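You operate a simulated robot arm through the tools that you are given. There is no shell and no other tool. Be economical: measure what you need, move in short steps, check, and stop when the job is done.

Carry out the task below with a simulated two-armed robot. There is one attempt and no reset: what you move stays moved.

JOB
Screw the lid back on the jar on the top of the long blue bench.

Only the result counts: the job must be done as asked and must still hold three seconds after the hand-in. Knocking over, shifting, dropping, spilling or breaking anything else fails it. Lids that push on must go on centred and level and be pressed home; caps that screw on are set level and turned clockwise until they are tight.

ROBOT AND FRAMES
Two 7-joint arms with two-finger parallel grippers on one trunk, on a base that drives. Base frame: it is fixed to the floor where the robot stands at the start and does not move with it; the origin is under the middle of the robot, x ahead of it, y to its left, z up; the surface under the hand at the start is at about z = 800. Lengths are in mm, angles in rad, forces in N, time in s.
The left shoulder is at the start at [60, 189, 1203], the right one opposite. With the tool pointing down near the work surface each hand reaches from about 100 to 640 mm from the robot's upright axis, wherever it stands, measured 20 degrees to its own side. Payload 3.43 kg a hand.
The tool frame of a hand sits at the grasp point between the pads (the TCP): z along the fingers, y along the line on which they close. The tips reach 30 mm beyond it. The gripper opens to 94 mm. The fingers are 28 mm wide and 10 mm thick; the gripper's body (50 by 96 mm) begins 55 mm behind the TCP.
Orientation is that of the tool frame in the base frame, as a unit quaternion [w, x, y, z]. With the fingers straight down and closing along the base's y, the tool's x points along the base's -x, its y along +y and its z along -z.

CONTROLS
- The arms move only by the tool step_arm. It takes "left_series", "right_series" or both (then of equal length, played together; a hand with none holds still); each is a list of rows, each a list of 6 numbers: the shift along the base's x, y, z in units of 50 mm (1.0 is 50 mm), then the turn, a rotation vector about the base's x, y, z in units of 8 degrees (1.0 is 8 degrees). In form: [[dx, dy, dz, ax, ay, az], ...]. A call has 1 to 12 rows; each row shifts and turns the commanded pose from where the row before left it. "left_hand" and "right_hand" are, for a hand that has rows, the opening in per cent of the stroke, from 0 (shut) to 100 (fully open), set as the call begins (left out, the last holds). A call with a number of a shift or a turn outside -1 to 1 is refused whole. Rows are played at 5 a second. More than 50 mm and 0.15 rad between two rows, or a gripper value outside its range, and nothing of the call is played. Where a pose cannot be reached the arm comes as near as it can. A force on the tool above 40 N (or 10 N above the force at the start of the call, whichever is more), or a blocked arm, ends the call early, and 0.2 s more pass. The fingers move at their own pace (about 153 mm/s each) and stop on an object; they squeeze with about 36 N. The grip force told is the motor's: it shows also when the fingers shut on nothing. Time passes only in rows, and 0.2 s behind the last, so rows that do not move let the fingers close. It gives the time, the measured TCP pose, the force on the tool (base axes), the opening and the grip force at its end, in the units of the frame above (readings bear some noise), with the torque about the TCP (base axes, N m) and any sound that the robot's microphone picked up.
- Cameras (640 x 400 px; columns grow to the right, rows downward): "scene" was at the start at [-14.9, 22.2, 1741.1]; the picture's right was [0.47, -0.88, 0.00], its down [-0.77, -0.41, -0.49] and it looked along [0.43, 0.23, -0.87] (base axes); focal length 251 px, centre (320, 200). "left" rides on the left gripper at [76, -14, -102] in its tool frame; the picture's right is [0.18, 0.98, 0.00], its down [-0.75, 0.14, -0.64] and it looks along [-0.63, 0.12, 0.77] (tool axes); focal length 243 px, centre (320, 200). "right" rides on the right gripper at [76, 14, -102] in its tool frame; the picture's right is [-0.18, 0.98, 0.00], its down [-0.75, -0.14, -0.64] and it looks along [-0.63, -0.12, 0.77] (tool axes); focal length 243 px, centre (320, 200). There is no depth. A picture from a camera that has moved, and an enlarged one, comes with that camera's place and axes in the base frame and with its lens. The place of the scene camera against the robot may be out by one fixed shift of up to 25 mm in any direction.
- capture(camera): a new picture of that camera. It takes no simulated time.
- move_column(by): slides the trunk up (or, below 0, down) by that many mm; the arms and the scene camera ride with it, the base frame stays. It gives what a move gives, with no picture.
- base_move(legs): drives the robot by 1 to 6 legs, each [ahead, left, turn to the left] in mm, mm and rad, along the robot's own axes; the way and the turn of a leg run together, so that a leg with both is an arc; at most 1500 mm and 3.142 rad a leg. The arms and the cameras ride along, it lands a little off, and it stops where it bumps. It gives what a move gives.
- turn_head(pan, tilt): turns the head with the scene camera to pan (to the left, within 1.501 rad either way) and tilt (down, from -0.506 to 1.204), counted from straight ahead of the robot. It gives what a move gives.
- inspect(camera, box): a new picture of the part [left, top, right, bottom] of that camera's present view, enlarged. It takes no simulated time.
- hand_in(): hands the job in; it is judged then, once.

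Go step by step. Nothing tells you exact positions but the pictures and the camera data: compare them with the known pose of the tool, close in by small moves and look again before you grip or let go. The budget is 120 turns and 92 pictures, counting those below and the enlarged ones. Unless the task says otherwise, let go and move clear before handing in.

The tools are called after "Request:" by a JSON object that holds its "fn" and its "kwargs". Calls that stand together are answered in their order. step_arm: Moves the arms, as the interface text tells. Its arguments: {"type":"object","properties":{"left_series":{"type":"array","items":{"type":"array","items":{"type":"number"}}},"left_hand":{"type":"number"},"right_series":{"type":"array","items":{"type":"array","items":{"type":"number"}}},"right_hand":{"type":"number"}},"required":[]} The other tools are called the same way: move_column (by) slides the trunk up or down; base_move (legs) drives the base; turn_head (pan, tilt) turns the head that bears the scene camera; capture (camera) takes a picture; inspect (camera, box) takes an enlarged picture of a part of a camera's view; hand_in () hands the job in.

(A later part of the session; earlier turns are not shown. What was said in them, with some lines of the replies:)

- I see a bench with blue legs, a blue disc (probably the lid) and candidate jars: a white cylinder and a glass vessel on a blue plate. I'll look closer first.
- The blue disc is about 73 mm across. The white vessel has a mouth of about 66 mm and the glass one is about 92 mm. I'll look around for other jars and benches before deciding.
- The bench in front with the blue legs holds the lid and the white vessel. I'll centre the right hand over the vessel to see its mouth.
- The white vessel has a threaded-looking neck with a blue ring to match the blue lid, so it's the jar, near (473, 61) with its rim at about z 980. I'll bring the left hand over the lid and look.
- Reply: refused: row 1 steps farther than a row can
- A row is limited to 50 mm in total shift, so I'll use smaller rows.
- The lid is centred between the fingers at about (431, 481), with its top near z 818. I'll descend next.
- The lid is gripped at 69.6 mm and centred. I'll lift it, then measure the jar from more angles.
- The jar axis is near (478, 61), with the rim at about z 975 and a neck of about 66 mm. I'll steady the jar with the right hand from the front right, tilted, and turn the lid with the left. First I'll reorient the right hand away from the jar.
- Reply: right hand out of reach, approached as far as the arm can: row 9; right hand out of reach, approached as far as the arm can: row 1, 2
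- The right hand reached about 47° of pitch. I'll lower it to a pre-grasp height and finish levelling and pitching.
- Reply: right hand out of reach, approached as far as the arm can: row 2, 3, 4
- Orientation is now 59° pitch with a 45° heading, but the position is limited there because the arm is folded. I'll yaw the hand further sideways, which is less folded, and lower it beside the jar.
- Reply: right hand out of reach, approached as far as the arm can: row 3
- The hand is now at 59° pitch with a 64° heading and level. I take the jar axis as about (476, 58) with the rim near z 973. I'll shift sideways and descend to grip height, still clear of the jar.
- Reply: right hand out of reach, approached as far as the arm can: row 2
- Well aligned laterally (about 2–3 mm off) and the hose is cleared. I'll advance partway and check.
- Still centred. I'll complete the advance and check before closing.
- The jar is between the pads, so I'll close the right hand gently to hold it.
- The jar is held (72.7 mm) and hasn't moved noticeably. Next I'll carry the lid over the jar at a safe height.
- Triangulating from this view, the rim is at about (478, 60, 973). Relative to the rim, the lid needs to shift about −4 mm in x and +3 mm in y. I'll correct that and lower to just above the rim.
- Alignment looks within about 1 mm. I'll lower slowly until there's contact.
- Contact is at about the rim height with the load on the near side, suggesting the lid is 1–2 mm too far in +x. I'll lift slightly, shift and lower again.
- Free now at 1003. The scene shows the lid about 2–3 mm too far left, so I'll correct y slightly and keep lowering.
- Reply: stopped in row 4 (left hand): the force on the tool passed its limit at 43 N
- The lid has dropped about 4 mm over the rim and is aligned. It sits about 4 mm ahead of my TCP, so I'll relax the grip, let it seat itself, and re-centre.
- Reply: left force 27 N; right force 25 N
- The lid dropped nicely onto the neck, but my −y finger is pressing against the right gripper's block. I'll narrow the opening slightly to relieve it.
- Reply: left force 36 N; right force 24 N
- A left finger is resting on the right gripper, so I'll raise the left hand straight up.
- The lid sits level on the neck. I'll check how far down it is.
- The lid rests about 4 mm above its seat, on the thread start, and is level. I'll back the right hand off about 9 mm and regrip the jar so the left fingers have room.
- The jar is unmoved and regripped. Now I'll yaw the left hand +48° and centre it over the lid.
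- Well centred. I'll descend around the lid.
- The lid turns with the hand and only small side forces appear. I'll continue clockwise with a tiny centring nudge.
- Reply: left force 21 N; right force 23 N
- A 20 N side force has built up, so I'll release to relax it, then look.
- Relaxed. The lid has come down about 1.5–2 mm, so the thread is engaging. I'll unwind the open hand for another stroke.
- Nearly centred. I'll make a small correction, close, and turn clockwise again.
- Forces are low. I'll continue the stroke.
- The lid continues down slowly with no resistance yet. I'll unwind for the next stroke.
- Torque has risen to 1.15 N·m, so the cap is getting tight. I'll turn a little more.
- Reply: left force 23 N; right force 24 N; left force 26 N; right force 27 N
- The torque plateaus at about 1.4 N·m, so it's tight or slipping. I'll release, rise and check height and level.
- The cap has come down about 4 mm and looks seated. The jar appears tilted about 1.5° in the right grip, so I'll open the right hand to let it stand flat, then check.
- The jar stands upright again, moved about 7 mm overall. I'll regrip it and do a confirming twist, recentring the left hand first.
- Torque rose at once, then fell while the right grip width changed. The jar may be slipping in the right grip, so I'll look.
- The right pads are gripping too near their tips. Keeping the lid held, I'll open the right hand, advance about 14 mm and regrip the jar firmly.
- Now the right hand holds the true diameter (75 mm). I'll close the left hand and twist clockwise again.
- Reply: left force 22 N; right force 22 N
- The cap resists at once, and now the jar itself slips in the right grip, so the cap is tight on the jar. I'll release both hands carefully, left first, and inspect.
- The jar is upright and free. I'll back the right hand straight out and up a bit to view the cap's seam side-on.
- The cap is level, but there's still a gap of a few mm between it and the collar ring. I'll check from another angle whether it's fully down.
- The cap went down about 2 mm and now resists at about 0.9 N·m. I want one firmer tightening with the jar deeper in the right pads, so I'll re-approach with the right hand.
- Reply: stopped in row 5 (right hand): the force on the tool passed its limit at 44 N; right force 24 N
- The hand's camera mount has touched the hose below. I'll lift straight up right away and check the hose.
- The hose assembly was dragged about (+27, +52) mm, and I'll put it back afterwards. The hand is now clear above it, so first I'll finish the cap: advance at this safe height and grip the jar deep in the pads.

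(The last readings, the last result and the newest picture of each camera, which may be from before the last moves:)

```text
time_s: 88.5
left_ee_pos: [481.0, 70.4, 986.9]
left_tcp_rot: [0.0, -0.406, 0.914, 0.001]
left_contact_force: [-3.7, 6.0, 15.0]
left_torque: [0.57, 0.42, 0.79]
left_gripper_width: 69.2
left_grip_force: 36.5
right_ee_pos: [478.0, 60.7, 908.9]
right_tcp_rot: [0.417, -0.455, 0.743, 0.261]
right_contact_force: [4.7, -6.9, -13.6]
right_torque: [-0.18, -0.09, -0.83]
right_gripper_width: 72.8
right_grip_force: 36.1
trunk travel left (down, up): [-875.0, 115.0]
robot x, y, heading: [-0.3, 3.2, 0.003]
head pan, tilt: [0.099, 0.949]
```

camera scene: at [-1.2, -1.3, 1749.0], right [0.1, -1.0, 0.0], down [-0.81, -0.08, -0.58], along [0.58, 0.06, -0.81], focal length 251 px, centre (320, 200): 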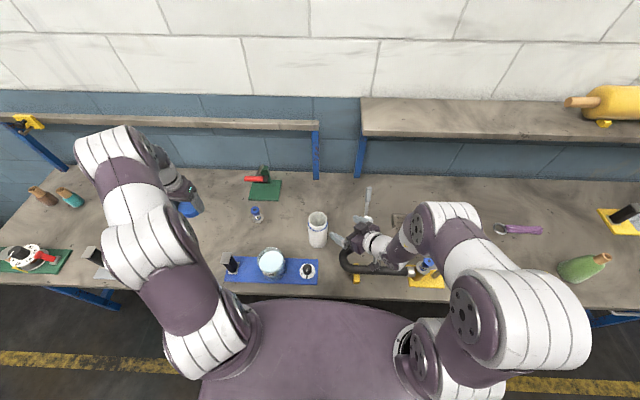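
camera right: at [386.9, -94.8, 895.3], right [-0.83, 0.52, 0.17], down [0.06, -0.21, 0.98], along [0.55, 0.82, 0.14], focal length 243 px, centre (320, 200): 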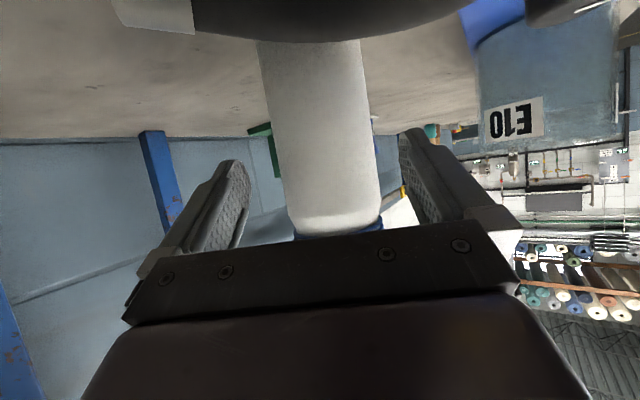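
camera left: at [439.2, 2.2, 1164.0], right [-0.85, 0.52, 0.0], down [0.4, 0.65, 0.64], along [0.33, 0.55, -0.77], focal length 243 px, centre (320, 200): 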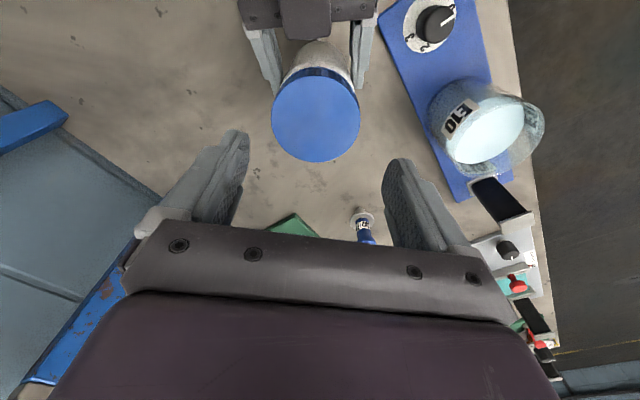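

The jar itself turns inside the right pads before the cap gives, so the cap is tight. I'll release the left hand, then the right, and back out above the hose.

Request:
{"fn": "step_arm", "kwargs": {"left_series": [[0, 0, 0, 0, 0, 0], [0, 0, 0, 0, 0, 0]], "left_hand": 88}}

Request:
{"fn": "step_arm", "kwargs": {"left_series": [[0, 0, 0.5, 0, 0, 0], [0, 0, 0.8, 0, 0, 0], [0, 0.5, 0.8, 0, 0, 0], [0, 0.9, 0, 0, 0, 0], [0, 0.9, 0, 0, 0, 0], [0, 0.9, 0, 0, 0, 0], [0, 0.9, 0, 0, 0, 0], [0, 0, 0, 0, 0, 0]]}}

Request:
{"fn": "step_arm", "kwargs": {"right_series": [[0, 0, 0, 0, 0, 0], [0, 0, 0, 0, 0, 0], [0, 0, 0, 0, 0, 0]], "right_hand": 100}}

Request:
{"fn": "step_arm", "kwargs": {"right_series": [[-0.15, -0.31, 0.02, 0, 0, 0], [-0.2, -0.42, 0.05, 0, 0, 0], [-0.2, -0.42, 0.2, 0, 0, 0], [-0.2, -0.42, 0.4, 0, 0, 0], [-0.1, -0.2, 0.8, 0, 0, 0], [0, 0, 0.8, 0, 0, 0], [0, 0, 0, 0, 0, 0]]}}

Request:
{"fn": "capture", "kwargs": {"camera": "scene"}}

```text
time_s: 89.0
left_ee_pos: [481.9, 71.9, 987.5]
left_tcp_rot: [0.001, -0.405, 0.915, 0.0]
left_contact_force: [0.5, -0.5, 0.2]
left_torque: [0.01, 0.02, 0.01]
left_gripper_width: 82.9
left_grip_force: 0.1
right_ee_pos: [478.8, 61.8, 908.8]
right_tcp_rot: [0.417, -0.455, 0.742, 0.262]
right_contact_force: [0.3, 0.5, -1.4]
right_torque: [-0.04, 0.01, 0.02]
right_gripper_width: 72.4
right_grip_force: 35.9
trunk travel left (down, up): [-875.0, 115.0]
robot x, y, heading: [1.9, -4.0, -0.005]
head pan, tilt: [0.099, 0.949]
```

```text
time_s: 90.8
left_ee_pos: [484.0, 274.6, 1094.0]
left_tcp_rot: [0.0, -0.406, 0.914, 0.0]
left_contact_force: [-1.0, -0.7, 0.1]
left_torque: [0.01, 0.04, -0.02]
left_gripper_width: 82.8
left_grip_force: 0.1
right_ee_pos: [477.9, 61.4, 908.9]
right_tcp_rot: [0.417, -0.455, 0.742, 0.262]
right_contact_force: [-0.4, 0.6, -0.6]
right_torque: [-0.02, 0.01, 0.0]
right_gripper_width: 72.7
right_grip_force: 35.8
trunk travel left (down, up): [-875.0, 115.0]
robot x, y, heading: [1.4, -0.7, 0.002]
head pan, tilt: [0.099, 0.949]
```

```text
time_s: 91.7
left_ee_pos: [482.9, 275.7, 1092.3]
left_tcp_rot: [0.001, -0.406, 0.914, 0.0]
left_contact_force: [0.0, 0.7, -0.3]
left_torque: [-0.04, 0.02, 0.0]
left_gripper_width: 82.8
left_grip_force: 0.1
right_ee_pos: [479.1, 61.0, 908.4]
right_tcp_rot: [0.416, -0.455, 0.742, 0.262]
right_contact_force: [-1.1, -0.6, 1.0]
right_torque: [0.03, 0.0, -0.02]
right_gripper_width: 94.1
right_grip_force: 0.0
trunk travel left (down, up): [-875.0, 115.0]
robot x, y, heading: [-1.4, 1.2, 0.001]
head pan, tilt: [0.099, 0.949]
```

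```text
time_s: 93.2
left_ee_pos: [482.6, 276.0, 1093.6]
left_tcp_rot: [0.001, -0.406, 0.914, 0.0]
left_contact_force: [-0.7, -0.1, -0.3]
left_torque: [0.01, 0.0, 0.01]
left_gripper_width: 82.6
left_grip_force: 0.1
right_ee_pos: [434.6, -28.7, 1022.3]
right_tcp_rot: [0.417, -0.455, 0.742, 0.262]
right_contact_force: [0.1, -0.4, 0.0]
right_torque: [0.04, -0.01, 0.03]
right_gripper_width: 94.0
right_grip_force: 0.0
trunk travel left (down, up): [-875.0, 115.0]
robot x, y, heading: [-0.9, 0.9, 0.002]
head pan, tilt: [0.099, 0.949]
```

```text
10 pictures are left
camera scene: at [0.4, -2.3, 1749.0], right [0.1, -1.0, 0.0], down [-0.81, -0.08, -0.58], along [0.58, 0.06, -0.81], focal length 251 px, centre (320, 200)
```

scene: 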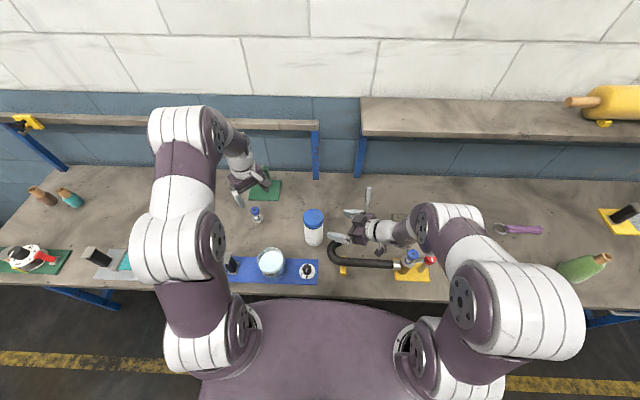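

The cap job is done, so now I'll restore the hose assembly. I'll bring the right hand vertical, closing across the hose's straight section at about (378, −135).

Request:
{"fn": "step_arm", "kwargs": {"right_series": [[-0.14, -0.26, 0.1, -0.83, 0.407, 0], [-0.14, -0.26, 0.1, -0.83, 0.407, 0], [-0.14, -0.26, 0.1, -0.83, 0.407, 0], [-0.14, -0.26, 0, -0.83, 0.407, 0], [-0.14, -0.26, 0, -0.83, 0.407, 0], [-0.14, -0.26, 0, -0.83, 0.407, 0], [-0.14, -0.26, 0, -0.83, 0.407, 0], [-0.14, -0.26, 0, -0.83, 0.407, 0], [0, 0, 0, 0, 0, 0]]}}

Request:
{"fn": "step_arm", "kwargs": {"right_series": [[0, 0, 0, 0, 0, 1], [0, 0, 0, 0, 0, 1], [0, 0, 0, 0, 0, 1], [0, 0, 0, 0, 0, 0.25], [0, 0, 0, 0, 0, 0]]}}

Request:
{"fn": "capture", "kwargs": {"camera": "right"}}

```text
time_s: 95.2
left_ee_pos: [482.4, 275.6, 1094.0]
left_tcp_rot: [0.002, -0.406, 0.914, 0.001]
left_contact_force: [0.1, -0.2, 0.3]
left_torque: [0.05, 0.02, -0.02]
left_gripper_width: 82.9
left_grip_force: 0.1
right_ee_pos: [378.0, -131.6, 1037.6]
right_tcp_rot: [-0.001, -0.524, 0.852, -0.001]
right_contact_force: [0.5, -0.1, -0.3]
right_torque: [0.03, 0.02, -0.01]
right_gripper_width: 94.0
right_grip_force: 0.0
trunk travel left (down, up): [-875.0, 115.0]
robot x, y, heading: [-1.6, 4.8, -0.002]
head pan, tilt: [0.099, 0.949]
```

```text
time_s: 96.5
left_ee_pos: [484.2, 275.4, 1092.2]
left_tcp_rot: [0.001, -0.406, 0.914, 0.001]
left_contact_force: [0.1, -0.9, 0.2]
left_torque: [0.0, 0.01, 0.0]
left_gripper_width: 82.7
left_grip_force: 0.0
right_ee_pos: [378.8, -130.8, 1037.4]
right_tcp_rot: [-0.001, -0.702, 0.712, -0.001]
right_contact_force: [-0.5, 1.6, 0.9]
right_torque: [-0.02, 0.0, -0.01]
right_gripper_width: 93.9
right_grip_force: 0.1
trunk travel left (down, up): [-875.0, 115.0]
robot x, y, heading: [-0.2, 1.2, 0.005]
head pan, tilt: [0.099, 0.949]
```

```text
9 pictures are left
camera right: at [363.8, -207.1, 1140.4], right [-0.98, 0.2, 0.0], down [0.15, 0.75, 0.64], along [0.13, 0.63, -0.77], focal length 243 px, centre (320, 200)
```

right: 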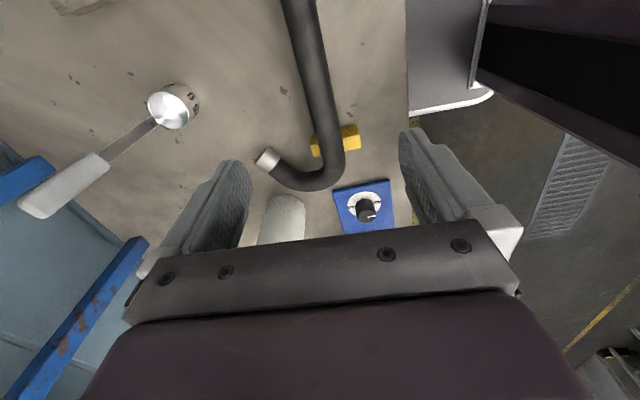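

I'll descend over the hose at about (386, −140) in two stages.

Request:
{"fn": "step_arm", "kwargs": {"right_series": [[0.14, -0.16, -0.5, 0, 0, 0], [0, 0, -0.8, 0, 0, 0], [0, 0, -0.8, 0, 0, 0], [0, 0, -0.8, 0, 0, 0], [0, 0, 0, 0, 0, 0]]}}

Request:
{"fn": "capture", "kwargs": {"camera": "right"}}

```text
time_s: 97.7
left_ee_pos: [482.5, 275.3, 1093.8]
left_tcp_rot: [0.001, -0.406, 0.914, 0.001]
left_contact_force: [-0.7, 0.4, 0.0]
left_torque: [-0.02, -0.01, 0.01]
left_gripper_width: 82.5
left_grip_force: 0.0
right_ee_pos: [385.3, -137.9, 892.8]
right_tcp_rot: [-0.001, -0.701, 0.713, -0.002]
right_contact_force: [-0.1, 0.3, -0.2]
right_torque: [-0.01, -0.02, -0.01]
right_gripper_width: 94.1
right_grip_force: 0.2
trunk travel left (down, up): [-875.0, 115.0]
robot x, y, heading: [2.6, 1.5, -0.002]
head pan, tilt: [0.099, 0.949]
```

```text
8 pictures are left
camera right: at [370.4, -214.8, 996.2], right [-0.98, 0.2, 0.0], down [0.15, 0.75, 0.64], along [0.13, 0.63, -0.77], focal length 243 px, centre (320, 200)
```

right: 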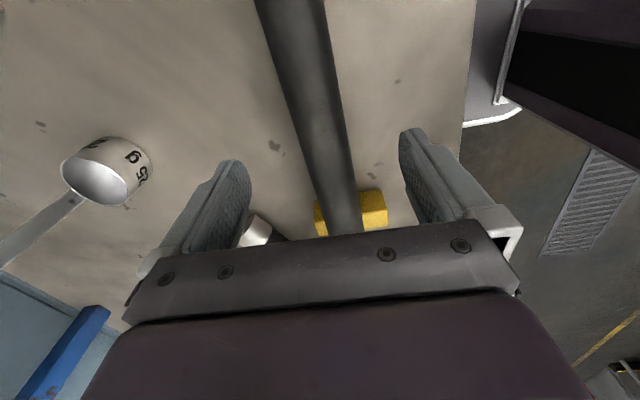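

Centred on the hose. I'll descend and close, then check contact.

Request:
{"fn": "step_arm", "kwargs": {"right_series": [[0, 0, -0.5, 0, 0, 0], [0, 0, -0.48, 0, 0, 0], [0, 0, 0, 0, 0, 0]]}}

Request:
{"fn": "step_arm", "kwargs": {"right_series": [[0, 0, 0, 0, 0, 0], [0, 0, 0, 0, 0, 0], [0, 0, 0, 0, 0, 0]], "right_hand": 0}}

```text
time_s: 98.5
left_ee_pos: [483.0, 275.4, 1093.9]
left_tcp_rot: [0.001, -0.407, 0.913, 0.0]
left_contact_force: [-0.1, 0.2, -0.3]
left_torque: [0.02, 0.0, -0.02]
left_gripper_width: 82.7
left_grip_force: 0.0
right_ee_pos: [387.2, -139.1, 845.7]
right_tcp_rot: [-0.001, -0.701, 0.713, -0.002]
right_contact_force: [0.6, -0.3, -0.2]
right_torque: [-0.01, 0.0, 0.0]
right_gripper_width: 94.3
right_grip_force: 0.1
trunk travel left (down, up): [-875.0, 115.0]
robot x, y, heading: [-3.9, -0.6, 0.003]
head pan, tilt: [0.099, 0.949]
```

```text
time_s: 99.2
left_ee_pos: [483.0, 276.5, 1092.7]
left_tcp_rot: [0.002, -0.406, 0.914, 0.0]
left_contact_force: [-0.8, 0.3, 0.3]
left_torque: [-0.01, 0.0, -0.02]
left_gripper_width: 82.8
left_grip_force: 0.2
right_ee_pos: [386.3, -139.0, 843.1]
right_tcp_rot: [-0.001, -0.701, 0.713, -0.003]
right_contact_force: [0.4, 0.1, 0.2]
right_torque: [0.18, 0.03, 0.0]
right_gripper_width: 36.1
right_grip_force: 36.2
trunk travel left (down, up): [-875.0, 115.0]
robot x, y, heading: [0.8, 3.2, 0.0]
head pan, tilt: [0.099, 0.949]
```

The hose is gripped (36 mm). I'll slide it back by (−26, −51) mm along the bench.

Request:
{"fn": "step_arm", "kwargs": {"right_series": [[-0.087, -0.17, 0, 0, 0, 0], [-0.087, -0.17, 0, 0, 0, 0], [-0.087, -0.17, 0, 0, 0, 0], [-0.087, -0.17, 0, 0, 0, 0], [-0.087, -0.17, 0, 0, 0, 0], [-0.087, -0.17, 0, 0, 0, 0], [0, 0, 0, 0, 0, 0]]}}

Request:
{"fn": "inspect", "kwargs": {"camera": "scene", "box": [240, 180, 440, 300]}}

```text
time_s: 100.8
left_ee_pos: [482.4, 274.8, 1093.1]
left_tcp_rot: [0.0, -0.406, 0.914, 0.0]
left_contact_force: [-0.7, -0.5, -0.1]
left_torque: [-0.01, -0.01, 0.02]
left_gripper_width: 82.8
left_grip_force: 0.1
right_ee_pos: [360.0, -188.9, 843.9]
right_tcp_rot: [0.0, -0.702, 0.712, -0.003]
right_contact_force: [0.5, 1.2, 7.8]
right_torque: [-0.07, -0.02, 0.3]
right_gripper_width: 36.2
right_grip_force: 36.4
trunk travel left (down, up): [-875.0, 115.0]
robot x, y, heading: [-3.9, 2.0, -0.0]
head pan, tilt: [0.099, 0.949]
```

```text
3.20 times, centred on (340, 240) of scene
camera zoom: at [-0.9, -1.1, 1749.1], right [0.1, -1.0, 0.0], down [-0.81, -0.08, -0.58], along [0.58, 0.06, -0.81], focal length 804 px, centre (256, 72)
```

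zoom: 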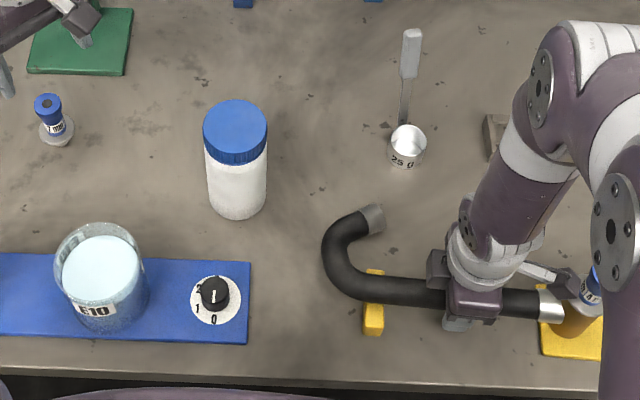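

It's nearly back, but rotated about 3.5°. I'll apply a small rotation about the grip.

Request:
{"fn": "step_arm", "kwargs": {"right_series": [[0, 0, 0, 0, 0, 0.22], [0, 0, 0, 0, 0, 0.23], [0, 0, 0, 0, 0, 0]]}}

Request:
{"fn": "inspect", "kwargs": {"camera": "scene", "box": [240, 180, 440, 300]}}

```text
time_s: 101.7
left_ee_pos: [482.2, 273.6, 1094.1]
left_tcp_rot: [0.001, -0.406, 0.914, 0.0]
left_contact_force: [-0.2, 0.6, 0.4]
left_torque: [-0.02, 0.0, 0.0]
left_gripper_width: 82.7
left_grip_force: 0.1
right_ee_pos: [359.5, -190.4, 845.1]
right_tcp_rot: [0.001, 0.724, -0.69, 0.001]
right_contact_force: [-0.1, -0.7, 7.3]
right_torque: [-0.05, -0.04, -0.22]
right_gripper_width: 35.9
right_grip_force: 35.6
trunk travel left (down, up): [-875.0, 115.0]
robot x, y, heading: [-2.4, 0.1, -0.001]
head pan, tilt: [0.099, 0.949]
```

```text
3.20 times, centred on (340, 240) of scene
camera zoom: at [-1.2, -1.7, 1749.0], right [0.1, -1.0, 0.0], down [-0.81, -0.08, -0.58], along [0.58, 0.06, -0.81], focal length 804 px, centre (256, 72)
```

zoom: 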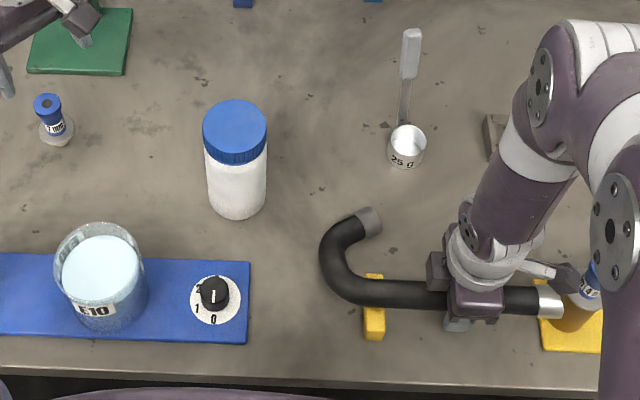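

The hose assembly is back within about 2–3 mm. I'll release it gently and rise clear.

Request:
{"fn": "step_arm", "kwargs": {"right_series": [[0, 0, 0, 0, 0, 0], [0, 0, 0, 0, 0, 0], [0, 0, 0, 0, 0, 0]], "right_hand": 95}}

Request:
{"fn": "step_arm", "kwargs": {"right_series": [[0, 0, 0.4, 0, 0, 0], [0, 0, 0.8, 0, 0, 0], [0, 0, 0.9, 0, 0, 0], [0, 0, 0.9, 0, 0, 0], [0, 0, 0.9, 0, 0, 0], [0, 0, 0, 0, 0, 0]]}}

Request:
{"fn": "capture", "kwargs": {"camera": "scene"}}

Request:
{"fn": "inspect", "kwargs": {"camera": "scene", "box": [240, 180, 440, 300]}}

```text
time_s: 102.5
left_ee_pos: [484.1, 275.9, 1092.8]
left_tcp_rot: [0.001, -0.406, 0.914, 0.001]
left_contact_force: [0.4, -0.3, 0.0]
left_torque: [-0.01, 0.01, -0.01]
left_gripper_width: 82.9
left_grip_force: 0.1
right_ee_pos: [359.9, -190.4, 843.1]
right_tcp_rot: [0.0, 0.724, -0.69, 0.002]
right_contact_force: [0.7, -0.2, -0.5]
right_torque: [-0.01, -0.05, 0.03]
right_gripper_width: 89.3
right_grip_force: 0.0
trunk travel left (down, up): [-875.0, 115.0]
robot x, y, heading: [3.0, -0.8, -0.003]
head pan, tilt: [0.099, 0.949]
```

```text
time_s: 103.8
left_ee_pos: [483.1, 275.8, 1093.1]
left_tcp_rot: [0.0, -0.406, 0.914, 0.0]
left_contact_force: [0.5, 0.5, 0.4]
left_torque: [0.01, 0.02, 0.0]
left_gripper_width: 83.1
left_grip_force: 0.2
right_ee_pos: [359.2, -189.8, 1039.7]
right_tcp_rot: [0.001, 0.724, -0.689, 0.002]
right_contact_force: [0.5, -0.6, -1.1]
right_torque: [-0.01, 0.02, 0.02]
right_gripper_width: 89.2
right_grip_force: 0.1
trunk travel left (down, up): [-875.0, 115.0]
robot x, y, heading: [-1.7, -0.0, 0.0]
head pan, tilt: [0.099, 0.949]
```

```text
5 pictures are left
camera scene: at [-0.9, -1.8, 1749.0], right [0.1, -1.0, 0.0], down [-0.81, -0.08, -0.58], along [0.58, 0.06, -0.81], focal length 251 px, centre (320, 200)
```

scene: 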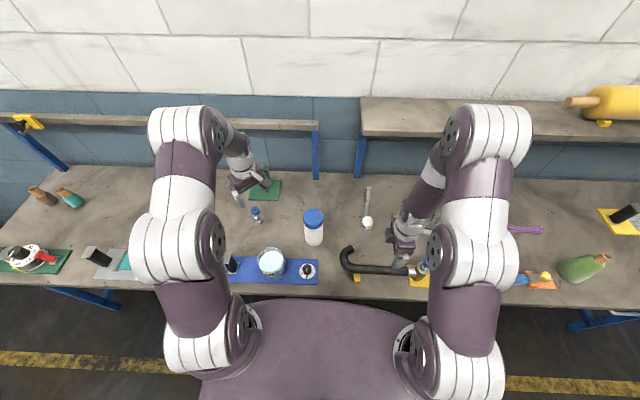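

```text
3.20 times, centred on (340, 240) of scene
camera zoom: at [-0.9, -1.8, 1749.0], right [0.1, -1.0, 0.0], down [-0.81, -0.08, -0.58], along [0.58, 0.06, -0.81], focal length 804 px, centre (256, 72)
```

zoom: 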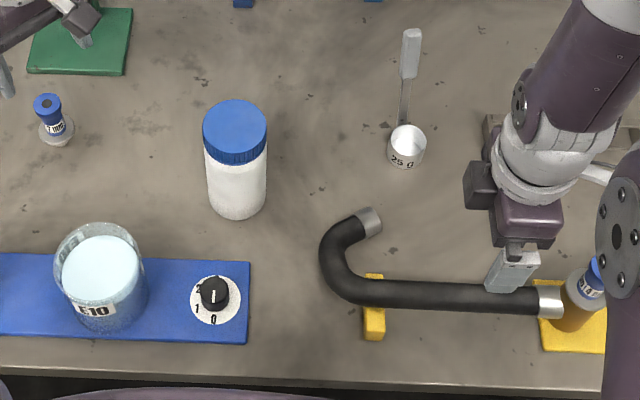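

The cap is on, level and tight, the jar is standing, the hose is back in place and both hands are clear. I'm handing in.

Request:
{"fn": "hand_in", "kwargs": {}}

```text
The job is handed in.
```

I screwed the blue cap back onto the white jar and handed the job in, but I bumped the hose assembly beside the jar on the way.

- **Cap:** it sits level. It resists as soon as I twist it, and the jar turns in the right gripper before the cap moves any further. A gap of several millimetres remains between the cap and the jar's blue collar ring. I took the cap as fully home from that resistance and did not confirm it by depth.
- **Hose assembly:** while I was re-approaching to tighten the cap, the right hand dragged it about 27 mm forward and 52 mm left. I gripped it and moved it back to within about 2–3 mm of where it started, judged from the scene camera.
- **Jar:** it stands upright, roughly 15 mm from its starting spot.
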